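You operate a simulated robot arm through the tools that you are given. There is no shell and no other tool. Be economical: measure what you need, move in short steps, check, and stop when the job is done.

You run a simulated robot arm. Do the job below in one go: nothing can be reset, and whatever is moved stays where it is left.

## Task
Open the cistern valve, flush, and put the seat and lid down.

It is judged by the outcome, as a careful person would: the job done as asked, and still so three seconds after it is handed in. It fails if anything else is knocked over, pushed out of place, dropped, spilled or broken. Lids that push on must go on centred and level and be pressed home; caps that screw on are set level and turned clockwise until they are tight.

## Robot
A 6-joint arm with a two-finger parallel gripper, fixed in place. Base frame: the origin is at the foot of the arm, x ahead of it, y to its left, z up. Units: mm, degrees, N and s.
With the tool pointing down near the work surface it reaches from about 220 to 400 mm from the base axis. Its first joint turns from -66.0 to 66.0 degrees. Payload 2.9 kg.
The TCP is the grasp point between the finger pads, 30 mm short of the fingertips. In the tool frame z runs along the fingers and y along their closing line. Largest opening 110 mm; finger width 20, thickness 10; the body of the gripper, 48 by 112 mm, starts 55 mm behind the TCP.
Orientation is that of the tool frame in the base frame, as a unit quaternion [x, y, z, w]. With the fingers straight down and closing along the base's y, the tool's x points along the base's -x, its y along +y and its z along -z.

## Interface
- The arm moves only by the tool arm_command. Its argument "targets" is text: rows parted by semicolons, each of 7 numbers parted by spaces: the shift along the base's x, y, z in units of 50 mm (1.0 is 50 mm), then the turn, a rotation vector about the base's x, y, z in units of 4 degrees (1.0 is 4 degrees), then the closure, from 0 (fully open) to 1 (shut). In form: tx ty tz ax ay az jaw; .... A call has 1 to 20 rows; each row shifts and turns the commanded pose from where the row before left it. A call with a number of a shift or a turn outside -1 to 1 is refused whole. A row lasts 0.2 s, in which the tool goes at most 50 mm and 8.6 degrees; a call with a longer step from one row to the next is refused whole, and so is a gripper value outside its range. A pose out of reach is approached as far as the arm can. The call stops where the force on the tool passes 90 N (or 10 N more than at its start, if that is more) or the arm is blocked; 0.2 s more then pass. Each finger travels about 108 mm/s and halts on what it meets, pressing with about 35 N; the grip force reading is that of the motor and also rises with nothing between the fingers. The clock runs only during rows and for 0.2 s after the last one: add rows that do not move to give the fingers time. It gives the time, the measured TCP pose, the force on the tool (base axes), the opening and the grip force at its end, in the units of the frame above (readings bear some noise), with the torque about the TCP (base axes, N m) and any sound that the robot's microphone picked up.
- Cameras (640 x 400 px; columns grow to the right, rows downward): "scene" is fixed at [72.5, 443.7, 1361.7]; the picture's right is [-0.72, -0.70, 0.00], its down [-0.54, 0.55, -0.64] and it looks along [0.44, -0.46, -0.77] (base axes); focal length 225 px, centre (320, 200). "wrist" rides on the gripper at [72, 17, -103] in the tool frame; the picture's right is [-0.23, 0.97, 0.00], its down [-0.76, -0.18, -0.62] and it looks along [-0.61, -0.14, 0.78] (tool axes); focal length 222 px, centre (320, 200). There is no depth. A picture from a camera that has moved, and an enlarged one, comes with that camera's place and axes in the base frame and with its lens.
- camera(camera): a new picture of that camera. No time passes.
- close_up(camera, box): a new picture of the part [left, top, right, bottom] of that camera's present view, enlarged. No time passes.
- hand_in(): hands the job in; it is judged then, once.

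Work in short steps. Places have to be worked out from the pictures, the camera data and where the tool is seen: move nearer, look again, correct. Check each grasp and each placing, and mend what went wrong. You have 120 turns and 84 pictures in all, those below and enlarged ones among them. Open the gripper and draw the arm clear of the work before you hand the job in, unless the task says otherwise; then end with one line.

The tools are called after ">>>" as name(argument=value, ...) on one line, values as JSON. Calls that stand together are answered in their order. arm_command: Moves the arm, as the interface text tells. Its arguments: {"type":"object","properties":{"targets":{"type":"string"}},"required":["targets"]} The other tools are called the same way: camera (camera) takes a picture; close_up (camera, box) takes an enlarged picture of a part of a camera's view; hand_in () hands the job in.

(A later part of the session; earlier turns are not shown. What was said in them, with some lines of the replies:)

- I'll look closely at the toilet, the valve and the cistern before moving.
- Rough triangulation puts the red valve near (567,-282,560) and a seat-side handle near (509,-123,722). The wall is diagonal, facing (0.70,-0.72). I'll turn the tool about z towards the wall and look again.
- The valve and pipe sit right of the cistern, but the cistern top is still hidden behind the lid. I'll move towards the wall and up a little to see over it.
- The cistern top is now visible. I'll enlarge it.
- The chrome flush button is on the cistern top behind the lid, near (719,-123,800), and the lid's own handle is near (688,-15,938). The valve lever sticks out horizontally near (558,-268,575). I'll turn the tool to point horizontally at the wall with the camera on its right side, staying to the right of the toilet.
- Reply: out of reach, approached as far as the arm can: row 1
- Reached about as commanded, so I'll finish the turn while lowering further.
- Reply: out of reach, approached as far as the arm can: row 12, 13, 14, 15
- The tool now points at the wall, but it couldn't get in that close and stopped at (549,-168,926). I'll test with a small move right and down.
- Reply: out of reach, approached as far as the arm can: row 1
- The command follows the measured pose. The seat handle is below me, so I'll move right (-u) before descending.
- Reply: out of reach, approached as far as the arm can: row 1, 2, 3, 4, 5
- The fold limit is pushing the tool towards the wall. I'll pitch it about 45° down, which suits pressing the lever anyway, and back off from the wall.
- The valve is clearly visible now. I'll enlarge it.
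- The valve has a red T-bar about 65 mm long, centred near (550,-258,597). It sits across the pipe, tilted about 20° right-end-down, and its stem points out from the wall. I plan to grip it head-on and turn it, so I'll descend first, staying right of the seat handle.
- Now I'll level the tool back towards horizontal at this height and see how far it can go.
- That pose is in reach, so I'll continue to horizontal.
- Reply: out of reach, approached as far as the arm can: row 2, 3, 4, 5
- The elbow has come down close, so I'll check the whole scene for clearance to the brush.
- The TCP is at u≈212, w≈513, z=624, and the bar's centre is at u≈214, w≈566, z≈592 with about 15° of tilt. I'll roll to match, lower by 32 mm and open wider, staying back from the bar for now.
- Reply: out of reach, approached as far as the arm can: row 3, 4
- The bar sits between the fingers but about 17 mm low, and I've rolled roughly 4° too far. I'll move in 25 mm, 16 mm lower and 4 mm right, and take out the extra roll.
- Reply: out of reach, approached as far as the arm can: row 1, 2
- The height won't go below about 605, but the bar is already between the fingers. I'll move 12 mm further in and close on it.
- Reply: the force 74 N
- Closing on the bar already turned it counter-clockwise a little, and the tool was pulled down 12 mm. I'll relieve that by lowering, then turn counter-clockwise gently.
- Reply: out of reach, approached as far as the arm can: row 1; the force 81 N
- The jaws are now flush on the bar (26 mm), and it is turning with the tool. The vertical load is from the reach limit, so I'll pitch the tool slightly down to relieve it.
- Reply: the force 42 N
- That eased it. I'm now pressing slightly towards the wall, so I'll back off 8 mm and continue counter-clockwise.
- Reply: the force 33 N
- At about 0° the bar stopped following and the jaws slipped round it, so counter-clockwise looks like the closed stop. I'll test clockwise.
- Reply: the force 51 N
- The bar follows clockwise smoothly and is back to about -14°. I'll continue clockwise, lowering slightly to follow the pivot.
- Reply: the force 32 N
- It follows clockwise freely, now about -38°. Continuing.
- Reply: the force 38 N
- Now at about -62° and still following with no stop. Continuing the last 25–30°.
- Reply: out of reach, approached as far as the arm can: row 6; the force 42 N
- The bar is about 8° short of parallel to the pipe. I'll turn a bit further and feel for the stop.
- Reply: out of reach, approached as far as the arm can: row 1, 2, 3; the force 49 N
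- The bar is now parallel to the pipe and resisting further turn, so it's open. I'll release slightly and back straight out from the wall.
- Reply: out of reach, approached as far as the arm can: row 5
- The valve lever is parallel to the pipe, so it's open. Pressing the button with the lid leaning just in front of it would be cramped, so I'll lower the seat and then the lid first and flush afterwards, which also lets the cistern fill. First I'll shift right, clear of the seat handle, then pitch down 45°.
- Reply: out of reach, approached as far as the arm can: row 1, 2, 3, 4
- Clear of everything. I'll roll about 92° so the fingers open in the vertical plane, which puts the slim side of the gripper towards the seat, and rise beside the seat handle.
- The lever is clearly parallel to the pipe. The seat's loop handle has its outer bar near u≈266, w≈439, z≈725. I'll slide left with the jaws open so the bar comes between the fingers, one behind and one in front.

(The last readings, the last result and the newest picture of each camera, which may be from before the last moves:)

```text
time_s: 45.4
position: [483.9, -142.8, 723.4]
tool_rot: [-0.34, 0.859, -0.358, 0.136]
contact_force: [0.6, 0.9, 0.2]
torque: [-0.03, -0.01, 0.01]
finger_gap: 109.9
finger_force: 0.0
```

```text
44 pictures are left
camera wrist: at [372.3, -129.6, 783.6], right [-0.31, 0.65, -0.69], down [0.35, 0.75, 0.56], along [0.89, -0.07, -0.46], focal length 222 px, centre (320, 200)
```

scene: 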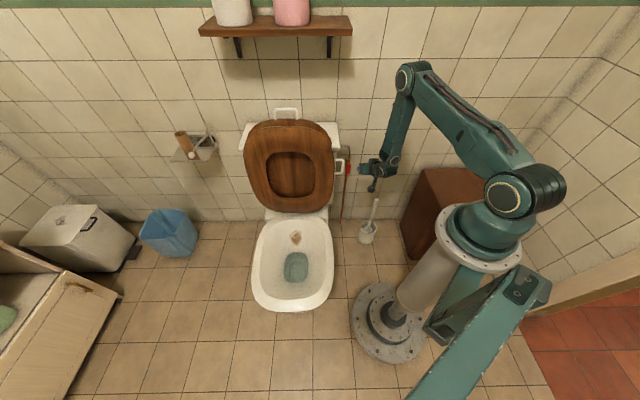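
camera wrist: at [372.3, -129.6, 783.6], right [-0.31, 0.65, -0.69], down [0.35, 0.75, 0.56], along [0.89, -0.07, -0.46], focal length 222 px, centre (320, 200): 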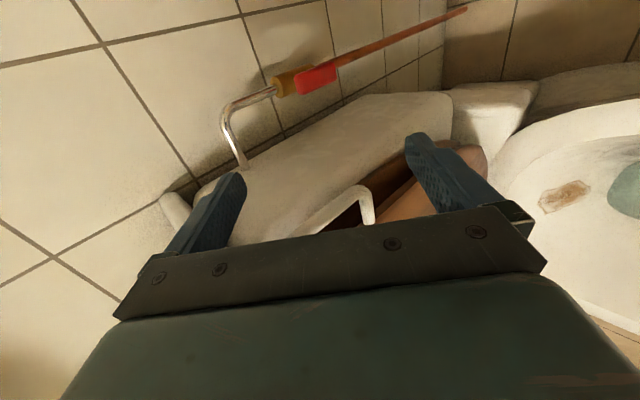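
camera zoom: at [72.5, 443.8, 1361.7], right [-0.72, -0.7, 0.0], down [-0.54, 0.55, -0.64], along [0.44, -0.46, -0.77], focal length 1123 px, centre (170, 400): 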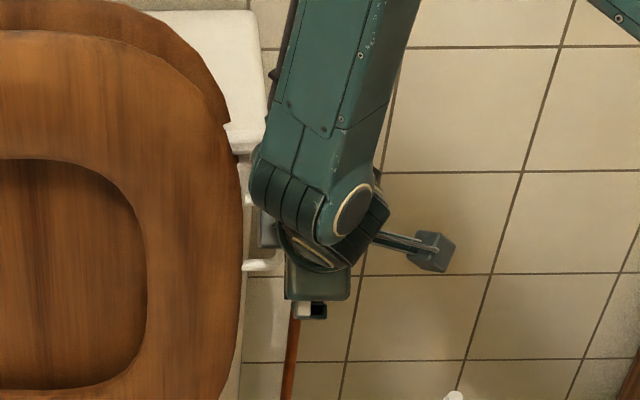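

The loop shows between the fingers with its outer bar at u≈269, and the TCP is at u≈247. I'll slide 17 mm more to overlap it, then partly close the jaws to cage it.

>>> arm_command(targets="0.12 0.12 0 0 0 0 0;0.12 0.12 0 0 0 0 0;0 0 0 0 0 0 0.1;0 0 0 0 0 0 0.2;0 0 0 0 0 0 0.2")

>>> camera(camera="wrist")

```text
time_s: 46.6
position: [494.3, -131.0, 723.6]
tool_rot: [-0.341, 0.858, -0.359, 0.137]
contact_force: [0.3, 0.1, -0.5]
torque: [0.01, -0.02, 0.02]
finger_gap: 88.2
finger_force: 0.1
```

```text
43 pictures are left
camera wrist: at [384.1, -118.0, 784.5], right [-0.31, 0.65, -0.69], down [0.34, 0.75, 0.56], along [0.89, -0.07, -0.46], focal length 222 px, centre (320, 200)
```

wrist: 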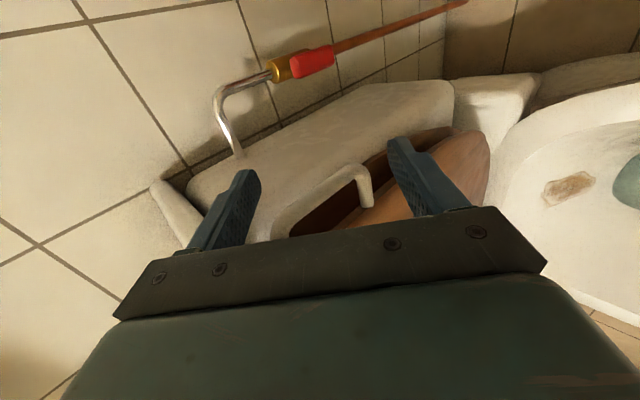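

The loop is caged between the fingers. I'll pull it forward gently, about 60 mm, watching the force.

>>> arm_command(targets="-0.14 0.143 0 0 0 0 0.2;-0.14 0.143 0 0 0 0 0.2;-0.14 0.143 0 0 0 0 0.2;-0.14 0.143 0 0 0 0 0.2;-0.14 0.143 0 0 0 0 0.2;-0.14 0.143 0 0 0 0 0.2;0 0 0 0 0 0 0.2")

>>> camera(camera="wrist")

>>> camera(camera="scene")

```text
time_s: 48.2
position: [452.2, -86.1, 723.4]
tool_rot: [-0.341, 0.858, -0.359, 0.136]
contact_force: [-1.0, 0.9, -1.0]
torque: [-0.1, -0.04, 0.06]
finger_gap: 88.1
finger_force: 0.1
```

```text
42 pictures are left
camera wrist: at [341.4, -74.1, 783.8], right [-0.31, 0.65, -0.69], down [0.34, 0.75, 0.56], along [0.89, -0.07, -0.46], focal length 222 px, centre (320, 200)
```

wrist: 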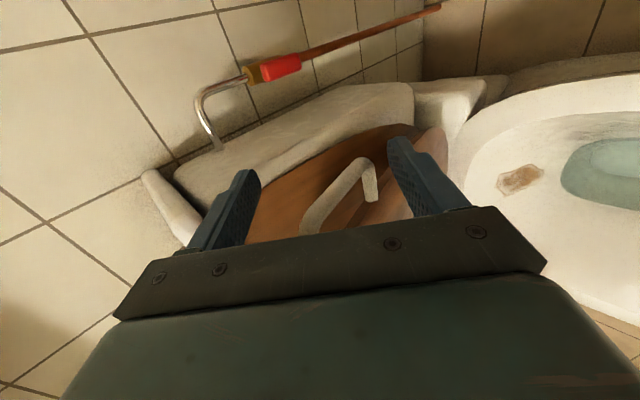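

```text
41 pictures are left
```

scene: 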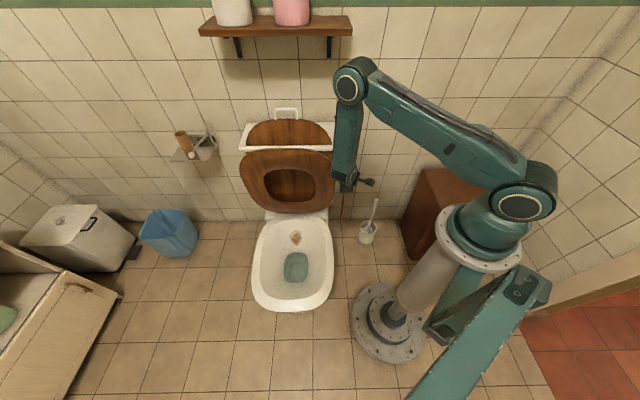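

The seat is following. I'll continue the arc forward and slightly down.

>>> arm_command(targets="-0.2 0.208 -0.03 0 0 0 0.2;-0.2 0.208 -0.05 0 0 0 0.2;-0.2 0.208 -0.07 0 0 0 0.2;-0.2 0.208 -0.09 0 0 0 0.2;-0.2 0.208 -0.1 0 0 0 0.2;-0.2 0.208 -0.12 0 0 0 0.2;0 0 0 0 0 0 0.2")

>>> camera(camera="wrist")

```text
time_s: 49.8
position: [392.3, -25.8, 700.6]
tool_rot: [-0.341, 0.858, -0.359, 0.137]
contact_force: [-1.0, 1.7, -2.1]
torque: [-0.21, -0.03, 0.05]
finger_gap: 88.0
finger_force: 0.1
```

```text
40 pictures are left
camera wrist: at [282.1, -12.1, 760.6], right [-0.31, 0.65, -0.69], down [0.34, 0.75, 0.56], along [0.89, -0.07, -0.46], focal length 222 px, centre (320, 200)
```

wrist: 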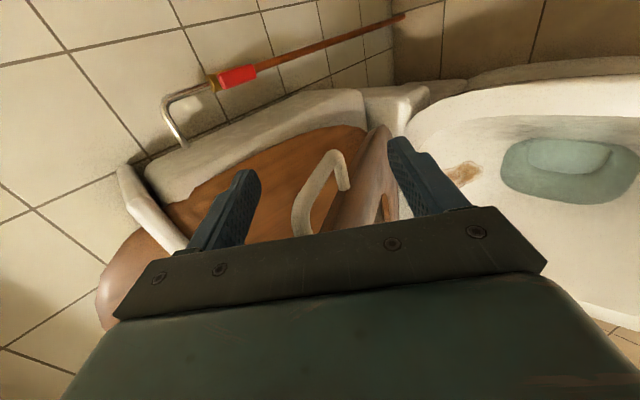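

Good, light forces. Continuing to about 45°.

>>> arm_command(targets="-0.2 0.206 -0.13 0 0 0 0.2;-0.2 0.206 -0.15 0 0 0 0.2;-0.2 0.206 -0.17 0 0 0 0.2;-0.19 0.2 -0.18 0 0 0 0.2;-0.19 0.2 -0.2 0 0 0 0.2;-0.19 0.2 -0.22 0 0 0 0.2;0 0 0 0 0 0 0.2")

>>> camera(camera="wrist")

>>> camera(camera="scene")

```text
time_s: 51.4
position: [333.4, 36.2, 647.5]
tool_rot: [-0.34, 0.859, -0.358, 0.137]
contact_force: [-1.8, 1.5, -2.5]
torque: [-0.24, -0.06, 0.11]
finger_gap: 88.0
finger_force: 0.1
```

```text
39 pictures are left
camera wrist: at [223.1, 49.3, 707.9], right [-0.31, 0.65, -0.69], down [0.34, 0.75, 0.56], along [0.89, -0.07, -0.46], focal length 222 px, centre (320, 200)
```

wrist: 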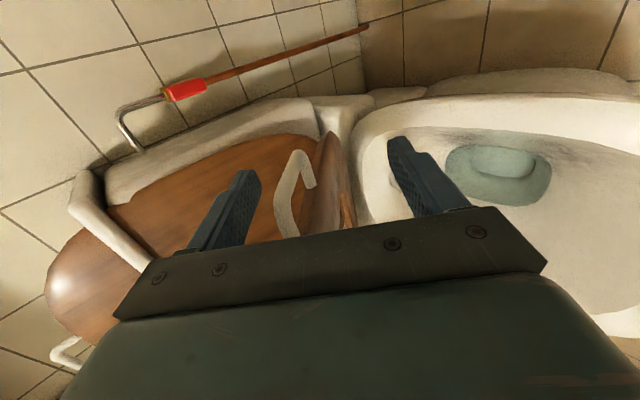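

```text
38 pictures are left
```

scene: 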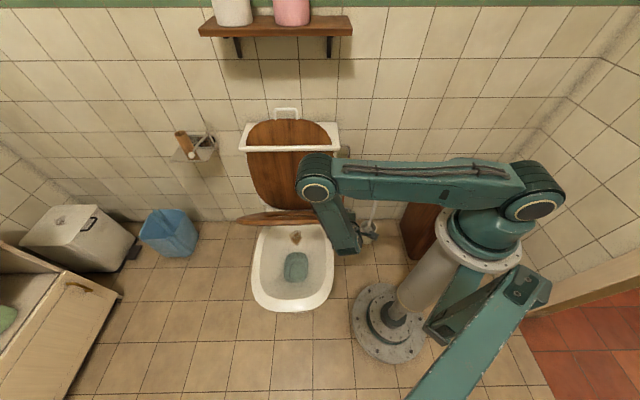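

The seat is following the rear finger on a stiff hinge. Continuing down the arc.

>>> arm_command(targets="-0.16 0.165 -0.24 0 0 0 0.2;-0.15 0.155 -0.26 0 0 0 0.2;-0.14 0.144 -0.27 0 0 0 0.2;-0.13 0.134 -0.28 0 0 0 0.2;-0.11 0.113 -0.29 0 0 0 0.2;-0.1 0.103 -0.3 0 0 0 0.2;0 0 0 0 0 0 0.2")

>>> camera(camera="wrist")

>>> camera(camera="scene")

```text
time_s: 53.0
position: [295.0, 77.0, 566.4]
tool_rot: [-0.342, 0.857, -0.361, 0.136]
contact_force: [-21.1, 13.5, 21.7]
torque: [-3.65, -3.24, 1.51]
finger_gap: 102.2
finger_force: 13.8
```

```text
37 pictures are left
camera wrist: at [184.0, 89.6, 626.4], right [-0.31, 0.65, -0.7], down [0.34, 0.76, 0.56], along [0.89, -0.07, -0.46], focal length 222 px, centre (320, 200)
```

wrist: 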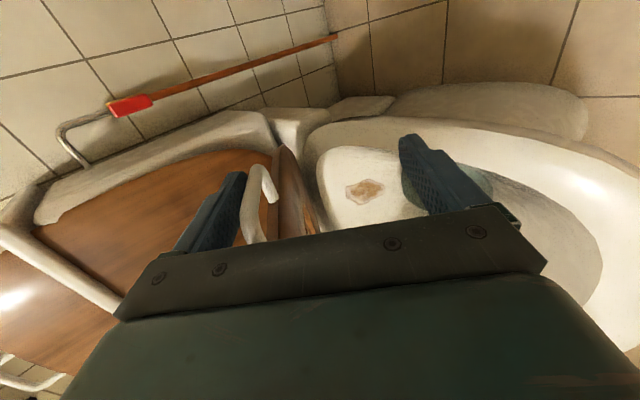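

```text
36 pictures are left
```

scene: 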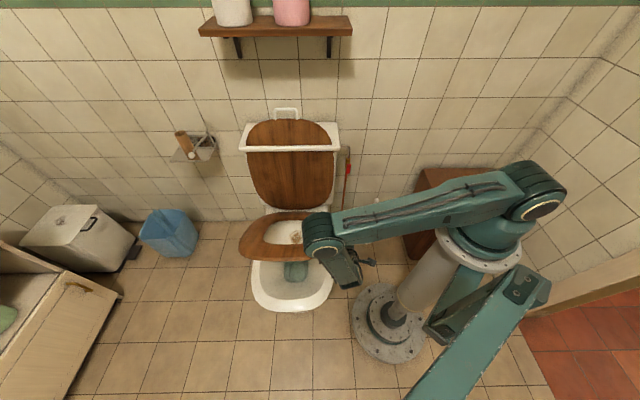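

The force is axial, so the loop's end is touching the palm. I'll back off about 22 mm along the tool axis.

>>> arm_command(targets="-0.11 0.113 0.155 0 0 0 0.2;-0.11 0.113 0.155 0 0 0 0.2;0 0 0 0 0 0 0.2")

>>> camera(camera="wrist")

```text
time_s: 53.8
position: [283.0, 87.1, 580.8]
tool_rot: [-0.34, 0.859, -0.359, 0.134]
contact_force: [3.6, -13.6, -6.9]
torque: [-1.26, -0.49, 0.19]
finger_gap: 97.4
finger_force: 8.9
```

```text
35 pictures are left
camera wrist: at [172.6, 100.1, 641.7], right [-0.31, 0.65, -0.69], down [0.35, 0.75, 0.56], along [0.89, -0.07, -0.46], focal length 222 px, centre (320, 200)
```

wrist: 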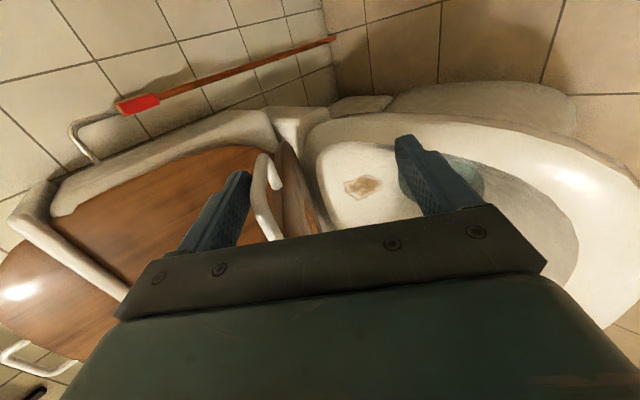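

The bar now lies along the rear finger. I'll open the jaws a touch and continue pushing downward.

>>> arm_command(targets="-0.05 0.05 -0.2 0 0 0 0.1;-0.05 0.05 -0.25 0 0 0 0.1;-0.05 0.05 -0.25 0 0 0 0.1;-0.05 0.05 -0.25 0 0 0 0.1;0 0 0 0 0 0 0.1")

>>> camera(camera="wrist")

```text
time_s: 54.6
position: [278.2, 94.6, 554.2]
tool_rot: [-0.348, 0.851, -0.368, 0.138]
contact_force: [-18.4, 9.6, 13.4]
torque: [-2.66, -2.27, 1.41]
finger_gap: 108.9
finger_force: 10.1
stopped in row 4: the force on the tool passed its limit at 106 N (the readings are from after the stop); the commanded pose is now the measured one
```

```text
34 pictures are left
camera wrist: at [167.0, 108.2, 613.6], right [-0.31, 0.63, -0.71], down [0.33, 0.77, 0.54], along [0.89, -0.06, -0.45], focal length 222 px, centre (320, 200)
```

wrist: 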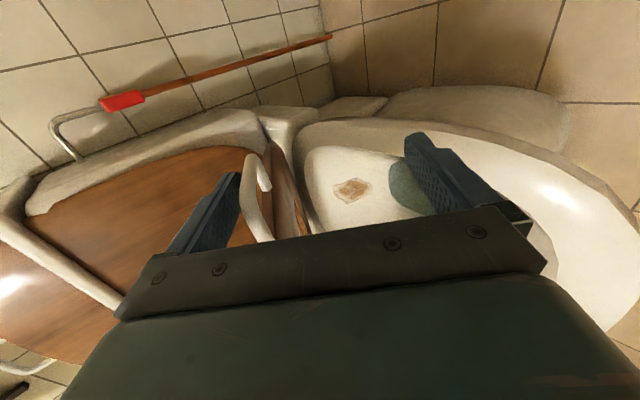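

The loop's end jams against the palm when it lies parallel to the tool. I'll retract 35 mm axially so only the fingertips engage, then push along the arc.

>>> arm_command(targets="-0.17 0.175 0.25 0 0 0 0.1;-0.17 0.175 0.25 0 0 0 0.1;0 0 0 0 0 0 0.1")

>>> camera(camera="wrist")

>>> close_up(camera="scene", box=[220, 180, 420, 320])

```text
time_s: 55.4
position: [261.4, 114.3, 578.0]
tool_rot: [-0.346, 0.853, -0.365, 0.139]
contact_force: [0.5, -0.6, 0.8]
torque: [-0.01, 0.02, -0.02]
finger_gap: 99.0
finger_force: 0.0
```

```text
33 pictures are left
camera wrist: at [150.9, 126.3, 637.4], right [-0.31, 0.64, -0.7], down [0.33, 0.77, 0.55], along [0.89, -0.06, -0.45], focal length 222 px, centre (320, 200)
```

wrist: 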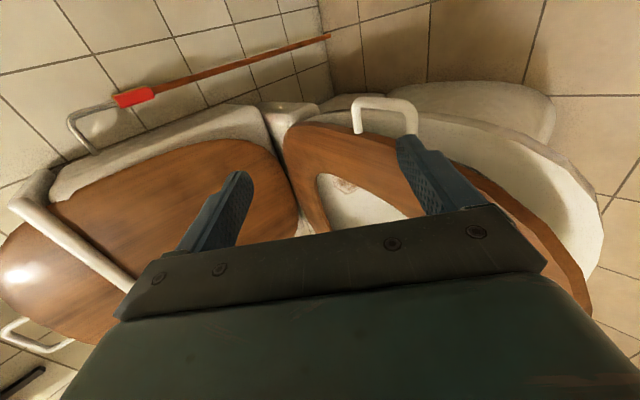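

```text
2.86 times, centred on (320, 250) of scene
camera zoom: at [72.5, 443.7, 1361.7], right [-0.72, -0.7, 0.0], down [-0.54, 0.55, -0.64], along [0.44, -0.46, -0.77], focal length 642 px, centre (320, 57)
```

zoom: 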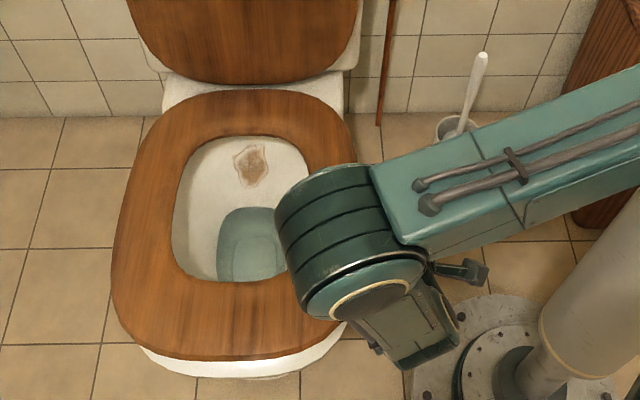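

The seat has come down flat on the bowl, and the valve and brush are undisturbed. Next is the lid, so I'll rise clear and steepen the tool before moving over the lid's handle.

>>> arm_command(targets="-0.1 0.1 0.5 0 0 0 0.1;0 0 0.8 0 0 0 0.2;0 0 0.9 0 0 0 0.4;0 0 0.9 0.717 0.697 0 0.4;0 0 0.9 0.717 0.697 0 0.4;0 0 0.9 0.717 0.697 0 0.4;0 0 0.9 0.717 0.697 0 0.4;0 0 0.9 0.717 0.697 0 0.4;0 0 0.9 0.717 0.697 0 0.4;0 0 0.9 0 0 0 0.4;0 0 0.4 0 0 0 0.4;0 0 0 0 0 0 0.4")

>>> camera(camera="scene")

```text
time_s: 58.0
position: [256.5, 118.1, 1023.1]
tool_rot: [-0.371, 0.909, -0.18, 0.063]
contact_force: [-0.5, -0.5, -0.4]
torque: [-0.02, 0.02, -0.01]
finger_gap: 66.4
finger_force: 0.1
```

```text
31 pictures are left
```

scene: 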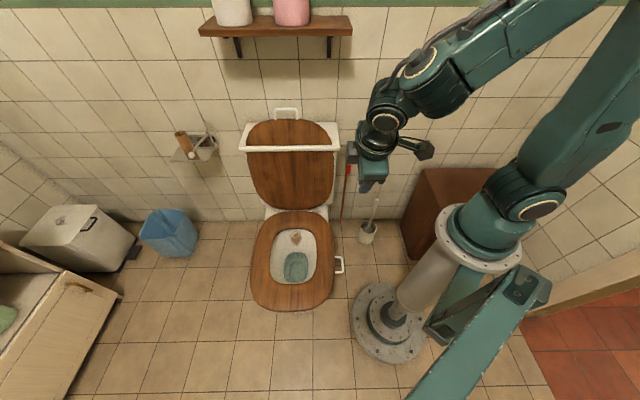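

There's a white strip across the wooden lid, so I'll zoom in on it.

>>> close_up(camera="scene", box=[230, 95, 350, 215])

>>> close_up(camera="scene", box=[230, 200, 360, 320])

```text
3.33 times, centred on (290, 155) of scene
camera zoom: at [72.5, 443.7, 1361.7], right [-0.72, -0.7, 0.0], down [-0.54, 0.55, -0.64], along [0.44, -0.46, -0.77], focal length 749 px, centre (420, 350)
```

zoom: 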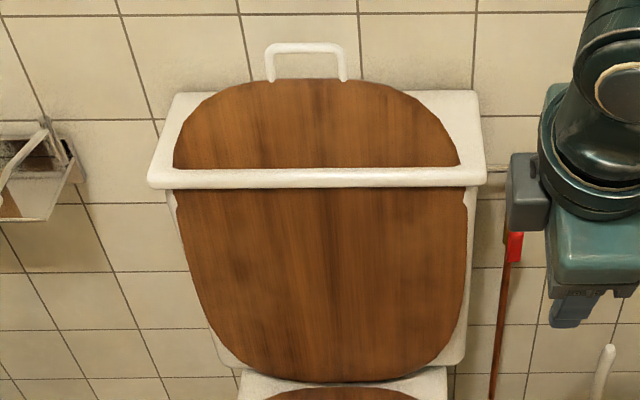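

```text
3.33 times, centred on (295, 260) of scene
camera zoom: at [72.5, 443.7, 1361.7], right [-0.72, -0.7, 0.0], down [-0.54, 0.55, -0.64], along [0.44, -0.46, -0.77], focal length 749 px, centre (403, 0)
```

zoom: 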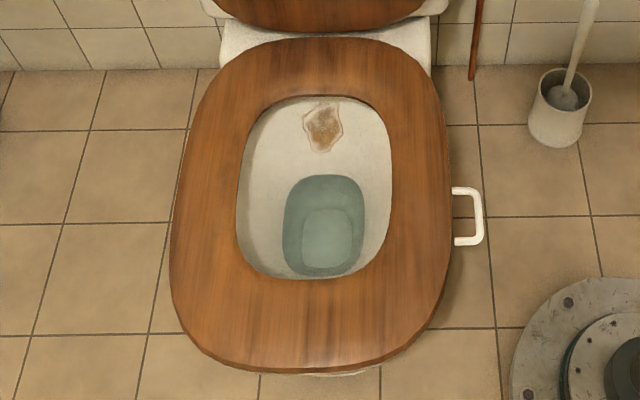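

The seat is flat, with its handle hanging clear at the side. The lid simply overlaps the cistern lip visually. I'll move over towards the lid handle, staying high, and look.

>>> arm_command(targets="0.7 -0.25 0.02 0 0 0 0.4;0.7 -0.25 0.02 0 0 0 0.4;0.7 -0.25 0.02 0 0 0 0.4;0.7 -0.25 0.02 0 0 0 0.4;0.7 -0.25 0.02 0 0 0 0.4;0.7 -0.25 0.02 0 0 0 0.4;0.7 -0.25 0.02 0 0 0 0.4;0.7 -0.25 0.02 0 0 0 0.4;0.7 -0.25 0.02 0 0 0 0.4;0.7 -0.25 0.02 0 0 0 0.4;0 0 0 0 0 0 0.4")

>>> camera(camera="wrist")

>>> camera(camera="scene")

```text
time_s: 60.4
position: [608.0, -7.1, 1035.3]
tool_rot: [-0.371, 0.909, -0.181, 0.064]
contact_force: [0.3, 0.0, -0.3]
torque: [0.01, 0.01, 0.01]
finger_gap: 66.1
finger_force: 0.1
```

```text
28 pictures are left
camera wrist: at [519.2, -17.5, 1124.0], right [-0.47, 0.8, -0.37], down [0.51, 0.59, 0.63], along [0.72, 0.11, -0.68], focal length 222 px, centre (320, 200)
```

wrist: 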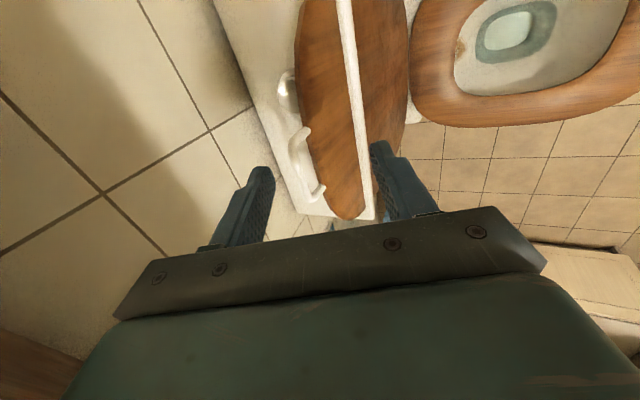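

```text
27 pictures are left
```

scene: 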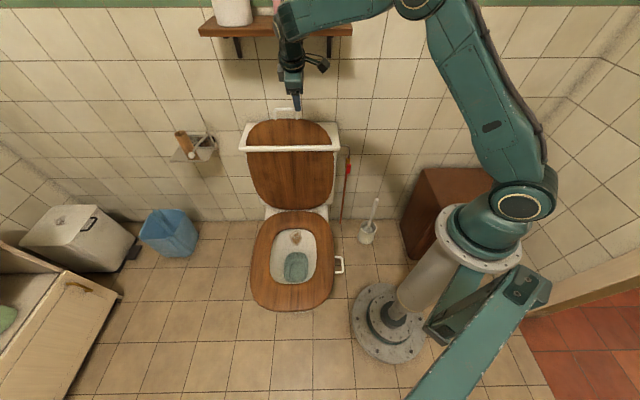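

The bar is near u≈477, w≈497, z≈945. I'll go to a standoff about 60 mm back along the tool axis and look again.

>>> arm_command(targets="0.43 0 -0.12 0 0 0 0.4;0.43 0 -0.18 0 0 0 0.4;0.4 0 -0.2 0 0 0 0.4;0 0 0 0 0 0 0.4")

>>> camera(camera="wrist")

```text
time_s: 61.4
position: [670.3, -6.8, 1008.3]
tool_rot: [-0.371, 0.909, -0.18, 0.063]
contact_force: [-0.8, 0.3, 0.5]
torque: [0.04, 0.0, -0.01]
finger_gap: 66.1
finger_force: 0.1
```

```text
26 pictures are left
camera wrist: at [581.3, -17.6, 1097.9], right [-0.47, 0.8, -0.37], down [0.51, 0.59, 0.63], along [0.72, 0.11, -0.68], focal length 222 px, centre (320, 200)
```

wrist: 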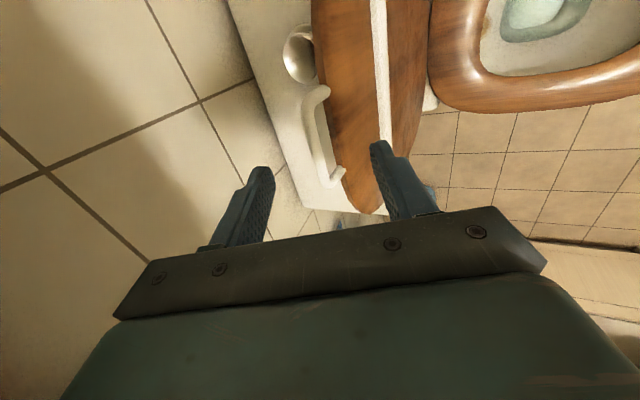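

The bar's centre is right on the tool axis, about 65 mm ahead. I'll advance 60 mm along the axis and look before closing.

>>> arm_command(targets="0.1 -0.1 -0.37 0 0 0 0.4;0.1 -0.1 -0.37 0 0 0 0.4;0.1 -0.11 -0.37 0 0 0 0.4;0 0 0 0 0 0 0.4")

>>> camera(camera="wrist")

```text
time_s: 62.4
position: [684.5, -22.7, 951.8]
tool_rot: [-0.371, 0.909, -0.18, 0.063]
contact_force: [-0.2, -1.0, -0.6]
torque: [-0.02, -0.03, -0.01]
finger_gap: 66.1
finger_force: 0.1
```

```text
25 pictures are left
camera wrist: at [596.0, -33.0, 1042.1], right [-0.47, 0.8, -0.37], down [0.51, 0.59, 0.63], along [0.72, 0.11, -0.68], focal length 222 px, centre (320, 200)
```

wrist: 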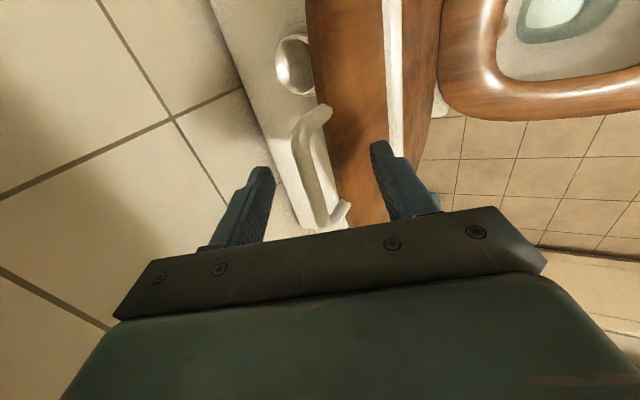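

The bar is between the fingers, about 20 mm beyond the TCP. I'll move 8 mm further in and close.

>>> arm_command(targets="0.11 -0.11 -0.15 0 0 0 0.4;0 0 0 0 0 0 0.6;0 0 0 0 0 0 0.8;0 0 0 0 0 0 1;0 0 0 0 0 0 1")

>>> camera(camera="wrist")

```text
time_s: 63.6
position: [691.2, -27.9, 945.8]
tool_rot: [-0.371, 0.909, -0.181, 0.063]
contact_force: [-0.2, -2.5, 5.0]
torque: [-0.1, 0.12, 0.49]
finger_gap: 10.7
finger_force: 45.7
```

```text
24 pictures are left
camera wrist: at [601.9, -38.4, 1035.2], right [-0.47, 0.8, -0.37], down [0.51, 0.59, 0.63], along [0.72, 0.11, -0.68], focal length 222 px, centre (320, 200)
```

wrist: 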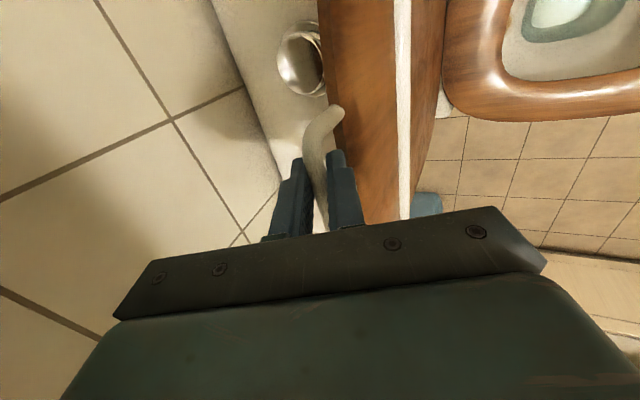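

The handle is gripped (10.7 mm). I take the hinge to be at about w≈433, z≈430, so the radius is about 506 mm. I'll swing it forward along that arc in small steps.

>>> arm_command(targets="-0.367 0.378 0.05 0 0 0 1;-0.367 0.378 0.05 0 0 0 1;-0.369 0.38 -0.007 0 0 0 1;-0.369 0.38 -0.007 0 0 0 1;0 0 0 0 0 0 1")

>>> camera(camera="scene")

```text
time_s: 64.8
position: [614.2, 49.3, 949.0]
tool_rot: [-0.37, 0.91, -0.18, 0.062]
contact_force: [-14.2, -12.5, 14.2]
torque: [-0.54, 0.61, 0.34]
finger_gap: 10.7
finger_force: 44.9
```

```text
23 pictures are left
```

scene: 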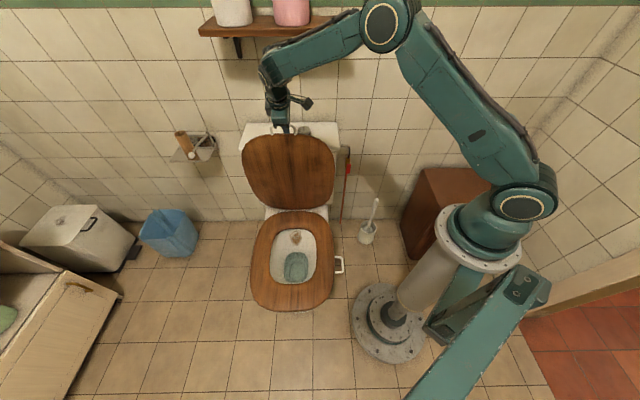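

The lid is following with modest forces. Continuing.

>>> arm_command(targets="-0.387 0.357 -0.061 0 0 0 1;-0.387 0.357 -0.061 0 0 0 1;-0.36 0.37 -0.117 0 0 0 1;-0.36 0.37 -0.117 0 0 0 1;-0.35 0.36 -0.17 0 0 0 1;-0.35 0.36 -0.17 0 0 0 1;0 0 0 0 0 0 1")

>>> camera(camera="scene")

```text
time_s: 66.4
position: [504.9, 157.4, 915.4]
tool_rot: [-0.373, 0.908, -0.179, 0.063]
contact_force: [4.7, 2.4, -9.4]
torque: [0.29, -0.14, 0.35]
finger_gap: 10.6
finger_force: 44.6
```

```text
22 pictures are left
```

scene: 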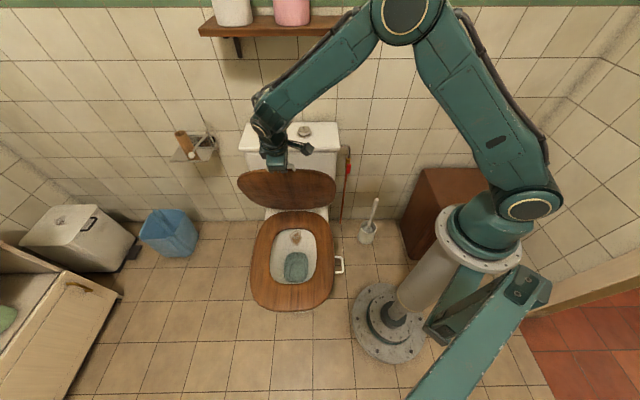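

On the arc at about 22°. Next to about 46°.

>>> arm_command(targets="-0.335 0.344 -0.222 0 0 0 1;-0.335 0.344 -0.222 0 0 0 1;-0.316 0.325 -0.273 0 0 0 1;-0.316 0.325 -0.273 0 0 0 1;-0.295 0.303 -0.319 0 0 0 1;-0.295 0.303 -0.319 0 0 0 1;-0.27 0.277 -0.361 0 0 0 1;-0.27 0.277 -0.361 0 0 0 1;0 0 0 0 0 0 1")

```text
time_s: 68.4
position: [381.8, 281.5, 795.1]
tool_rot: [-0.372, 0.909, -0.18, 0.06]
contact_force: [-24.9, -7.1, 7.9]
torque: [0.2, 0.12, 0.44]
finger_gap: 10.8
finger_force: 44.7
```

Tracking well at about 46°. Next to about 70°.

>>> arm_command(targets="-0.28 0.21 -0.4 0 0 0 1;-0.242 0.249 -0.4 0 0 0 1;-0.212 0.218 -0.434 0 0 0 1;-0.212 0.218 -0.434 0 0 0 1;-0.179 0.184 -0.463 0 0 0 1;-0.179 0.184 -0.463 0 0 0 1;-0.144 0.148 -0.488 0 0 0 1;0 0 0 0 0 0 1")

>>> camera(camera="scene")

```text
time_s: 70.2
position: [308.8, 354.9, 640.6]
tool_rot: [-0.373, 0.909, -0.177, 0.063]
contact_force: [-28.6, 13.7, 8.3]
torque: [0.28, -0.01, 0.06]
finger_gap: 10.5
finger_force: 45.3
```

```text
21 pictures are left
```

scene: 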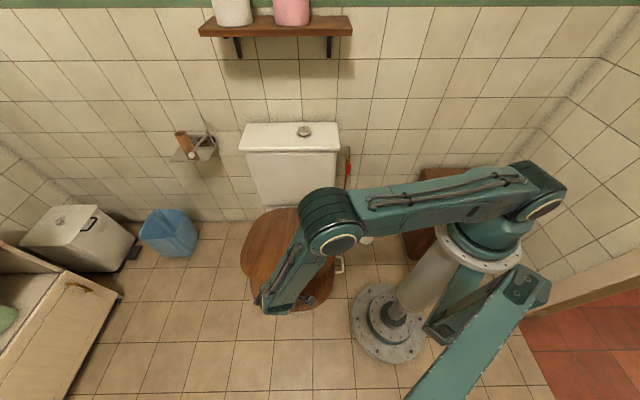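

Nearly down (about 67°). The slight outward force means the true radius is a bit larger, so I'll ease out 6 mm and continue to about 82°.

>>> arm_command(targets="-0.167 0.173 -0.497 0 0 0 1;-0.167 0.173 -0.497 0 0 0 1;-0.089 0.092 -0.51 0 0 0 1;-0.089 0.092 -0.51 0 0 0 1;-0.05 0.05 -0.5 0 0 0 1;0 0 0 0 0 0 1")

>>> close_up(camera="scene", box=[200, 180, 400, 340])

```text
time_s: 71.6
position: [282.3, 382.0, 512.6]
tool_rot: [-0.379, 0.907, -0.174, 0.054]
contact_force: [-60.8, 9.1, 3.1]
torque: [0.58, -0.42, -0.3]
finger_gap: 10.7
finger_force: 44.9
out of reach, approached as far as the arm can: row 4, 5
```

```text
2.50 times, centred on (300, 260) of scene
camera zoom: at [71.7, 443.8, 1361.7], right [-0.72, -0.7, 0.0], down [-0.54, 0.55, -0.64], along [0.44, -0.46, -0.77], focal length 562 px, centre (370, 50)
```

zoom: 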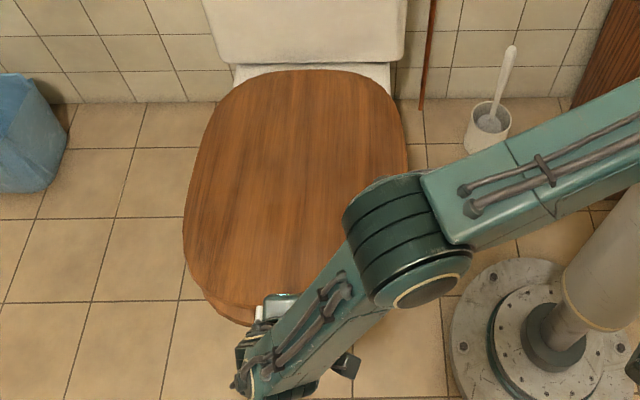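

The arm hit a reach limit at this tilt with about 8° to go. I'll steepen the tool to vertical, since the bar can turn in the grip, while lowering.

>>> arm_command(targets="0 0 0 0.717 0.697 0 1;0 0 0 0.717 0.697 0 1;0 0 0 0.717 0.697 0 1;0 0 0 0.717 0.697 0 1;0 0 0 0 0 0 1")

```text
time_s: 72.8
position: [282.6, 379.9, 515.7]
tool_rot: [-0.385, 0.922, -0.046, 0.005]
contact_force: [-48.0, 8.9, 2.1]
torque: [-0.24, 0.26, -0.29]
finger_gap: 10.8
finger_force: 44.7
```

In reach again. I'll lower in small steps, easing in -x.

>>> arm_command(targets="-0.06 0 -0.25 0 0 0 1;-0.06 0 -0.25 0 0 0 1;-0.02 0 -0.25 0 0 0 1;0 0 0 0 0 0 1")

```text
time_s: 73.8
position: [280.8, 383.1, 479.9]
tool_rot: [-0.385, 0.922, -0.043, 0.01]
contact_force: [-32.5, 26.5, -0.2]
torque: [-0.04, 0.01, -0.26]
finger_gap: 10.7
finger_force: 45.3
```

Good. Continuing down gently until it seats.

>>> arm_command(targets="-0.05 0.05 -0.15 0 0 0 1;-0.03 0.03 -0.15 0 0 0 1;0 0 -0.15 0 0 0 1;0 0 0 0 0 0 1")

>>> close_up(camera="scene", box=[200, 180, 400, 340])

>>> camera(camera="wrist")

```text
time_s: 74.8
position: [278.5, 385.0, 456.8]
tool_rot: [-0.381, 0.924, -0.046, 0.011]
contact_force: [-10.9, 29.7, -2.7]
torque: [0.0, -0.01, 0.05]
finger_gap: 10.6
finger_force: 44.9
```

```text
2.50 times, centred on (300, 260) of scene
camera zoom: at [72.4, 444.1, 1361.6], right [-0.72, -0.7, 0.0], down [-0.54, 0.55, -0.64], along [0.44, -0.46, -0.77], focal length 562 px, centre (370, 50)
```

zoom: 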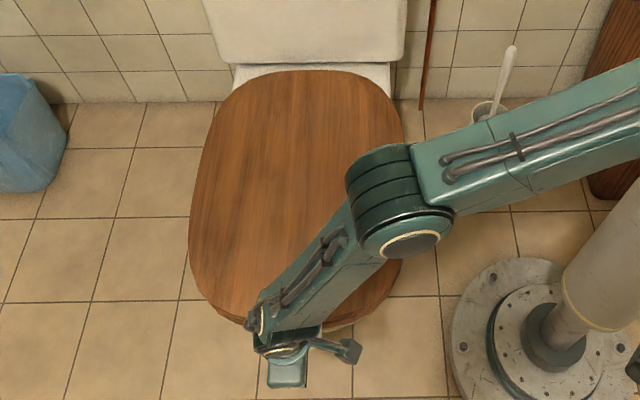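

```text
18 pictures are left
camera wrist: at [210.1, 353.9, 558.3], right [-0.52, 0.85, -0.1], down [0.63, 0.46, 0.63], along [0.57, 0.27, -0.77], focal length 222 px, centre (320, 200)
```

wrist: 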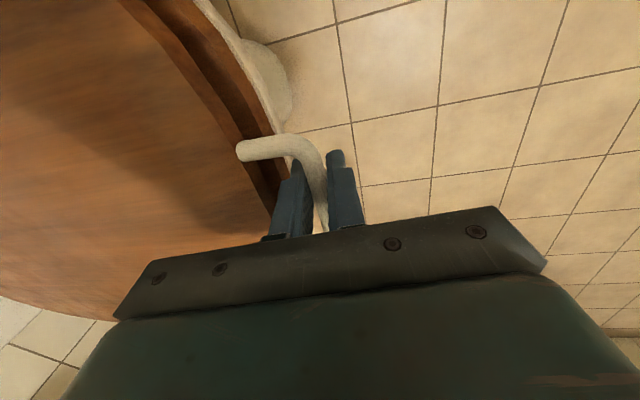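

The lid is nearly closed with still no upward contact, so I'll lower further.

>>> arm_command(targets="-0.02 0.04 -0.12 0 0 0 1;0 0 -0.12 0 0 0 1;0 0 -0.12 0 0 0 1;0 0 0 0 0 0 1")

>>> camera(camera="wrist")

```text
time_s: 75.8
position: [278.3, 386.0, 439.9]
tool_rot: [-0.381, 0.923, -0.047, 0.012]
contact_force: [-8.4, 28.9, -3.7]
torque: [-0.07, 0.06, 0.14]
finger_gap: 10.7
finger_force: 45.1
```

```text
17 pictures are left
camera wrist: at [209.4, 354.7, 540.0], right [-0.52, 0.85, -0.1], down [0.63, 0.46, 0.63], along [0.58, 0.27, -0.77], focal length 222 px, centre (320, 200)
```

wrist: 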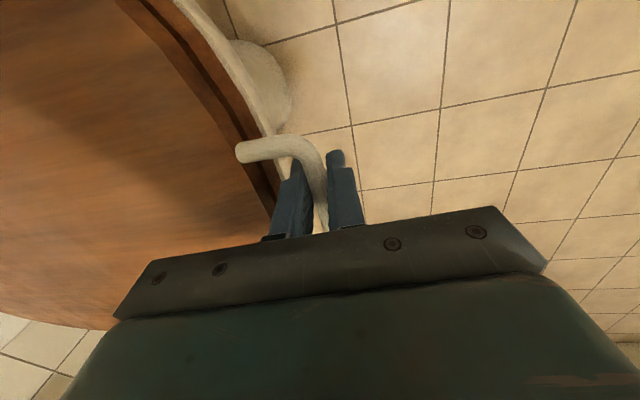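

Still a sliver of gap and no seating force. I'll go down further.

>>> arm_command(targets="-0.01 0.02 -0.12 0 0 0 1;0 0 -0.12 0 0 0 1;0 0 -0.12 0 0 0 1;0 0 -0.12 0 0 0 1;0 0 0 0 0 0 1")

>>> camera(camera="wrist")

```text
time_s: 77.0
position: [282.1, 387.0, 418.7]
tool_rot: [-0.377, 0.925, -0.051, 0.015]
contact_force: [-6.2, -1.0, 50.7]
torque: [-0.13, 0.21, 0.49]
finger_gap: 10.8
finger_force: 44.6
```

```text
16 pictures are left
camera wrist: at [211.8, 356.4, 518.7], right [-0.52, 0.85, -0.1], down [0.63, 0.46, 0.63], along [0.58, 0.26, -0.77], focal length 222 px, centre (320, 200)
```

wrist: 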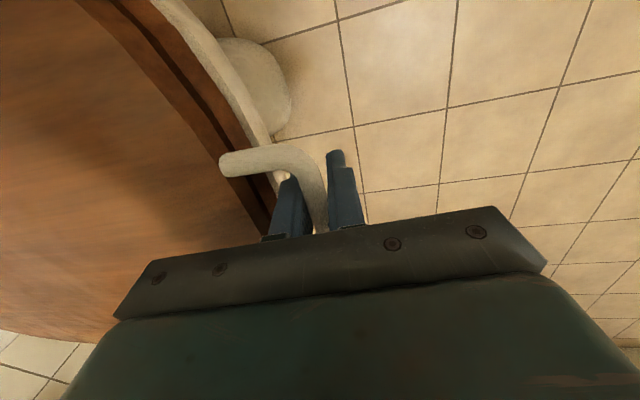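

Seated with a firm 50 N upward. I'll open slightly and lift straight up.

>>> arm_command(targets="0 0 0.05 0 0 0 0.8;0 0 0 0 0 0 0.75;0 0 0.3 0 0 0 0.75;0 0 0.6 0 0 0 0.75;0 0 0.8 0 0 0 0.75;0 0 0.8 0 0 0 1;0 0 0.8 0 0 0 1;0 0 0.9 0 0 0 1;0 0 0.9 0 0 0 1;0 0 0 0 0 0 1")

>>> camera(camera="scene")

```text
time_s: 79.2
position: [279.2, 383.8, 672.5]
tool_rot: [-0.379, 0.924, -0.052, 0.011]
contact_force: [-0.3, 0.1, -0.2]
torque: [0.03, 0.05, -0.01]
finger_gap: 0.0
finger_force: 34.9
```

```text
15 pictures are left
```

scene: 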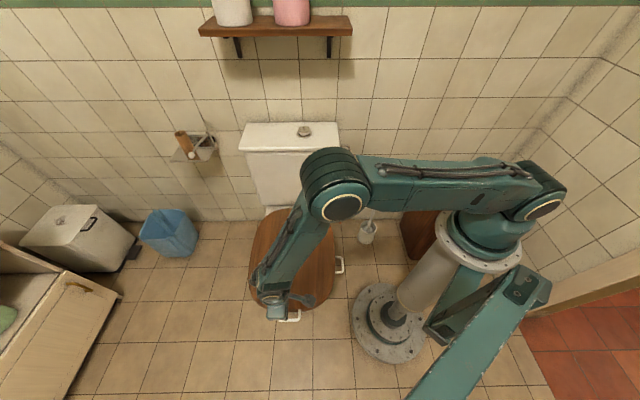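

Lid and seat are down. The flush button is near (717,-123, about 810). I'll rise, tilt the tool to about 60° and move over towards the cistern with the fingers closed.

>>> arm_command(targets="0 0 0.9 -0.717 -0.697 0 1;0 0 0.9 -0.717 -0.697 0 1;0 0 0.9 -0.717 -0.697 0 1;0 0 0.9 -0.717 -0.697 0 1;0 0 0.9 -0.717 -0.697 0 1;0 0 0.9 -0.717 -0.697 0 1;0 0 0.9 0 0 0 1;0.45 -0.55 0 0 0 0 1;0.576 -0.673 0 0 0 0 1;0.576 -0.673 0 0 0 0 1;0.576 -0.673 0 0 0 0 1;0.576 -0.673 0 0 0 0 1;0.576 -0.673 0 0 0 0 1;0.576 -0.673 0 0 0 0 1;0.576 -0.673 0 0 0 0 1;0 0 0 0 0 0 1")

>>> camera(camera="scene")

```text
time_s: 82.6
position: [556.6, 90.5, 982.3]
tool_rot: [-0.364, 0.895, -0.243, 0.089]
contact_force: [0.2, 0.1, 0.0]
torque: [-0.02, -0.01, -0.04]
finger_gap: 0.1
finger_force: 35.1
out of reach, approached as far as the arm can: row 4, 5, 6, 7
```

```text
14 pictures are left
```

scene: 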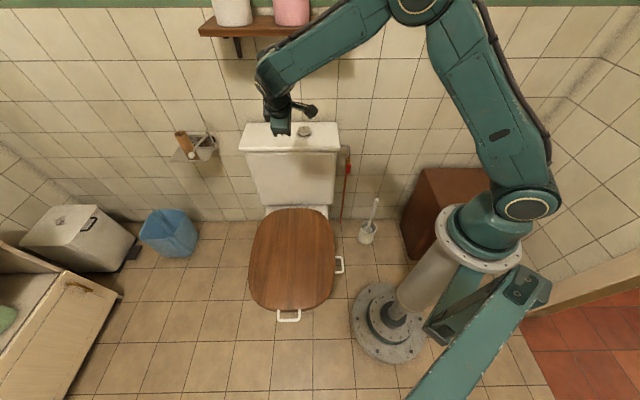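

The lid is closed. Moving to a standoff near the button.

>>> arm_command(targets="0.5 -0.7 -0.2 0 0 0 1;0.5 -0.7 -0.2 0 0 0 1;0.5 -0.7 -0.2 0 0 0 1;0.5 -0.7 -0.2 0 0 0 1;0.45 -0.65 -0.2 0 0 0 1;0 0 0 0 0 0 1")

>>> camera(camera="wrist")

>>> camera(camera="scene")

```text
time_s: 84.0
position: [677.5, -82.3, 935.4]
tool_rot: [-0.365, 0.894, -0.243, 0.09]
contact_force: [-0.6, -0.3, 0.4]
torque: [-0.04, -0.01, -0.02]
finger_gap: 0.4
finger_force: 35.6
```

```text
13 pictures are left
camera wrist: at [581.4, -84.4, 1015.1], right [-0.43, 0.76, -0.49], down [0.45, 0.65, 0.61], along [0.79, 0.05, -0.62], focal length 222 px, centre (320, 200)
```

wrist: 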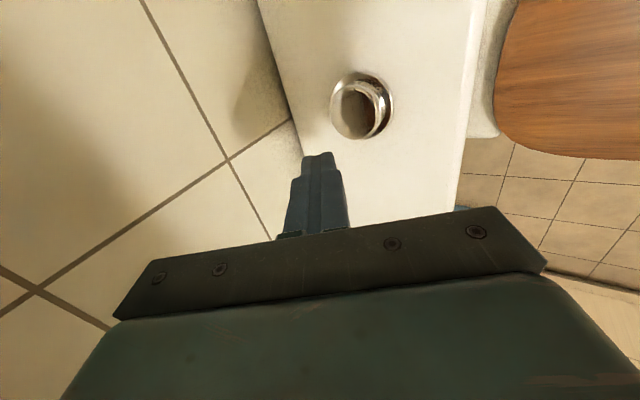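

```text
12 pictures are left
```

scene: 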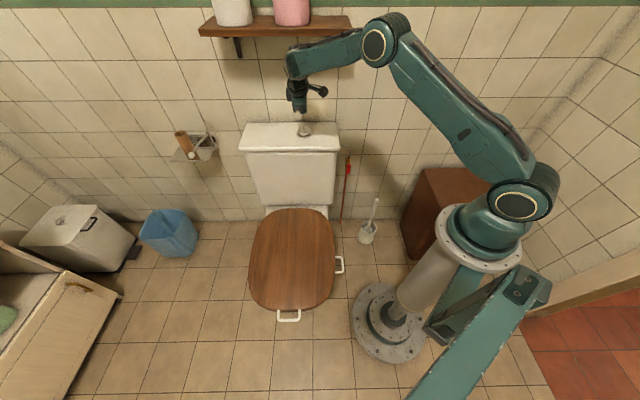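

Combining both views, the button top is near u≈421, w≈552, z≈823. I'll descend to just above it and recheck.

>>> arm_command(targets="-0.03 -0.2 -0.3 0 0 0 1;0 0 -0.4 0 0 0 1;0 0 -0.4 0 0 0 1;0 0 0 0 0 0 1")

>>> camera(camera="wrist")

>>> close_up(camera="scene", box=[260, 80, 360, 160])

```text
time_s: 85.0
position: [677.6, -92.2, 877.6]
tool_rot: [-0.365, 0.895, -0.242, 0.089]
contact_force: [0.3, 0.2, 0.3]
torque: [0.02, 0.0, -0.04]
finger_gap: 0.0
finger_force: 34.8
```

```text
11 pictures are left
camera wrist: at [580.7, -94.0, 959.6], right [-0.43, 0.76, -0.49], down [0.45, 0.65, 0.61], along [0.79, 0.05, -0.62], focal length 222 px, centre (320, 200)
```

wrist: 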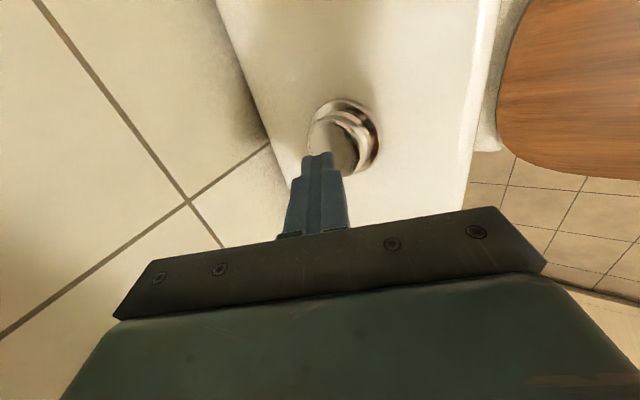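

```text
5.00 times, centred on (310, 120) of scene
camera zoom: at [72.5, 443.7, 1361.7], right [-0.72, -0.7, 0.0], down [-0.54, 0.55, -0.64], along [0.44, -0.46, -0.77], focal length 1123 px, centre (370, 600)
```

zoom: 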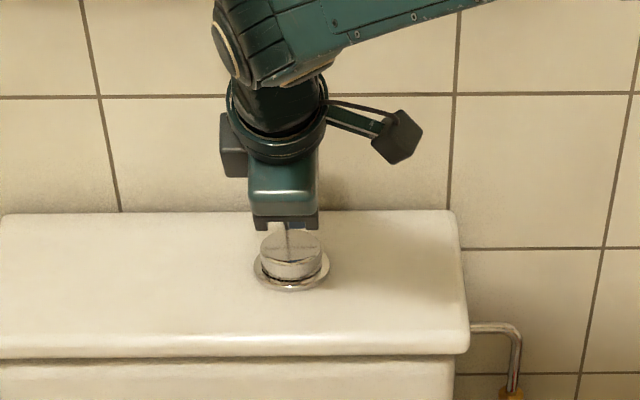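

The fingertip is directly over the button, which is a raised disc with its top near z≈835, and the tip is about 15 mm above it. I'll press straight down gently.

>>> arm_command(targets="0 0 -0.12 0 0 0 1;0 0 -0.12 0 0 0 1;0 0 -0.12 0 0 0 1;0 0 -0.1 0 0 0 1;0 0 0 0 0 0 1")

```text
time_s: 86.2
position: [677.9, -92.0, 855.6]
tool_rot: [-0.365, 0.894, -0.243, 0.089]
contact_force: [-0.8, 0.1, 0.0]
torque: [-0.02, 0.0, 0.02]
finger_gap: 0.0
finger_force: 35.0
```

No contact yet, so pressing further.

>>> arm_command(targets="0 0 -0.1 0 0 0 1;0 0 -0.1 0 0 0 1;0 0 -0.1 0 0 0 1;0 0 0 0 0 0 1")

>>> close_up(camera="scene", box=[260, 80, 360, 160])

```text
time_s: 87.2
position: [677.5, -93.7, 842.6]
tool_rot: [-0.364, 0.894, -0.244, 0.09]
contact_force: [-0.4, 2.7, 6.4]
torque: [0.07, -0.05, -0.02]
finger_gap: 0.0
finger_force: 35.2
heard: click
```

```text
5.00 times, centred on (310, 120) of scene
camera zoom: at [72.4, 443.8, 1361.7], right [-0.72, -0.7, 0.0], down [-0.54, 0.55, -0.64], along [0.44, -0.46, -0.77], focal length 1123 px, centre (370, 600)
```

zoom: 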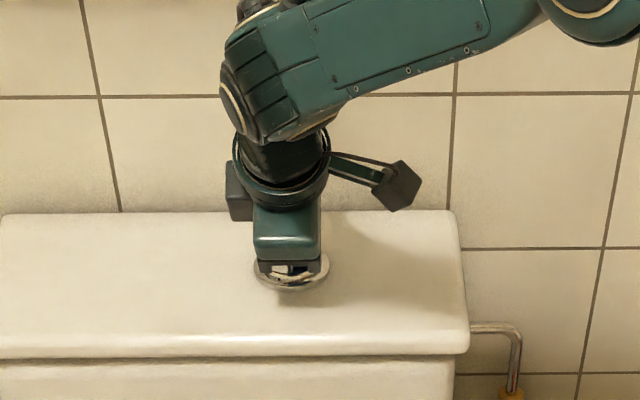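

The microphone heard a click. I'll press a few mm more and hold briefly to get a full flush.

>>> arm_command(targets="0 0 -0.08 0 0 0 1;0 0 -0.08 0 0 0 1;0 0 0 0 0 0 1;0 0 0 0 0 0 1;0 0 0 0 0 0 1")

```text
time_s: 88.4
position: [678.8, -93.5, 840.2]
tool_rot: [-0.363, 0.894, -0.247, 0.094]
contact_force: [-6.9, 0.3, 39.2]
torque: [-0.22, -0.01, -0.03]
finger_gap: 0.1
finger_force: 35.2
```

The button is fully bottomed out (39 N). Now I'll lift off, draw back and check.

>>> arm_command(targets="0 0 0.3 0 0 0 1;0 0 0.7 0 0 0 1;0 0 0.8 0 0 0 1;-0.3 0.3 0.7 0 0 0 1;-0.6 0.3 0.3 0 0 0 0.5;-0.7 0.3 0 0 0 0 0;-0.7 0.2 0 0 0 0 0;-0.7 0.2 0 0 0 0 0;-0.7 0 0 0 0 0 0;-0.7 0 0 0 0 0 0;0 0 0 0 0 0 0")

>>> camera(camera="scene")

```text
time_s: 90.8
position: [456.1, -28.6, 971.3]
tool_rot: [-0.365, 0.894, -0.243, 0.09]
contact_force: [0.9, 0.1, 0.1]
torque: [-0.01, -0.02, -0.04]
finger_gap: 110.1
finger_force: 0.2
```

```text
8 pictures are left
```

scene: 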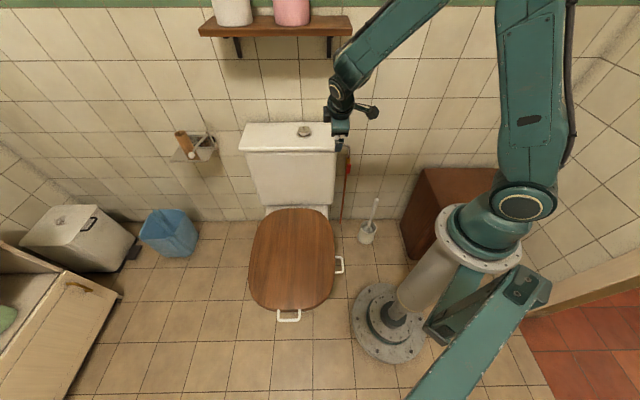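

I'll draw a little further clear, then zoom in on the lid and valve to confirm.

>>> arm_command(targets="-0.7 0 0 0 0 0 0;-0.7 0 0 0 0 0 0;0 0 0 0 0 0 0")

>>> close_up(camera="scene", box=[230, 110, 390, 220])

>>> close_up(camera="scene", box=[230, 200, 380, 330])

```text
time_s: 91.6
position: [384.5, -28.5, 974.7]
tool_rot: [-0.365, 0.894, -0.243, 0.089]
contact_force: [-0.3, 0.0, -0.5]
torque: [0.0, 0.01, -0.01]
finger_gap: 110.0
finger_force: 0.1
```

```text
3.64 times, centred on (310, 165) of scene
camera zoom: at [72.5, 443.7, 1361.7], right [-0.72, -0.7, 0.0], down [-0.54, 0.55, -0.64], along [0.44, -0.46, -0.77], focal length 817 px, centre (356, 327)
```

zoom: 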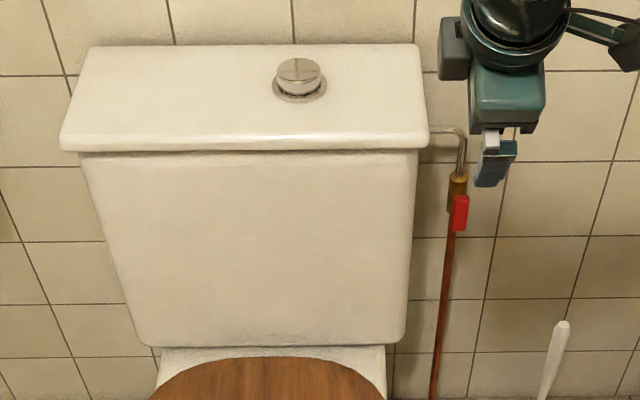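

```text
3.08 times, centred on (305, 265) of scene
camera zoom: at [72.5, 443.7, 1361.7], right [-0.72, -0.7, 0.0], down [-0.54, 0.55, -0.64], along [0.44, -0.46, -0.77], focal length 691 px, centre (366, 0)
```

zoom: 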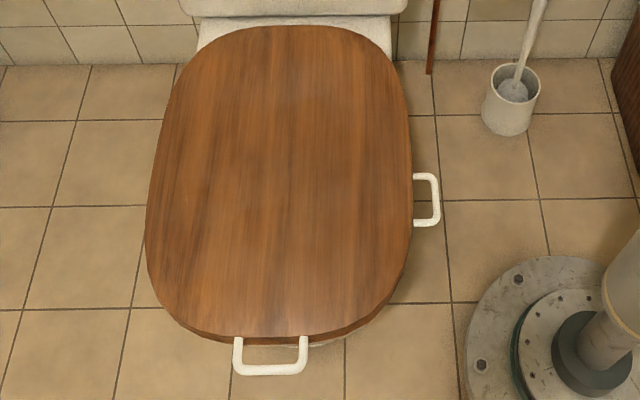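

The lever is in line with the pipe, the button has popped back up, the seat and lid lie flat, nothing else has moved, and the arm is clear with the gripper open. Handing in.

>>> hand_in()

```text
The job is handed in.
```

The cistern valve is open, the seat and lid are down, and I pressed the flush button last, with a click; I heard no running water and couldn't see into the bowl, and the seat dropped the last part of its travel.
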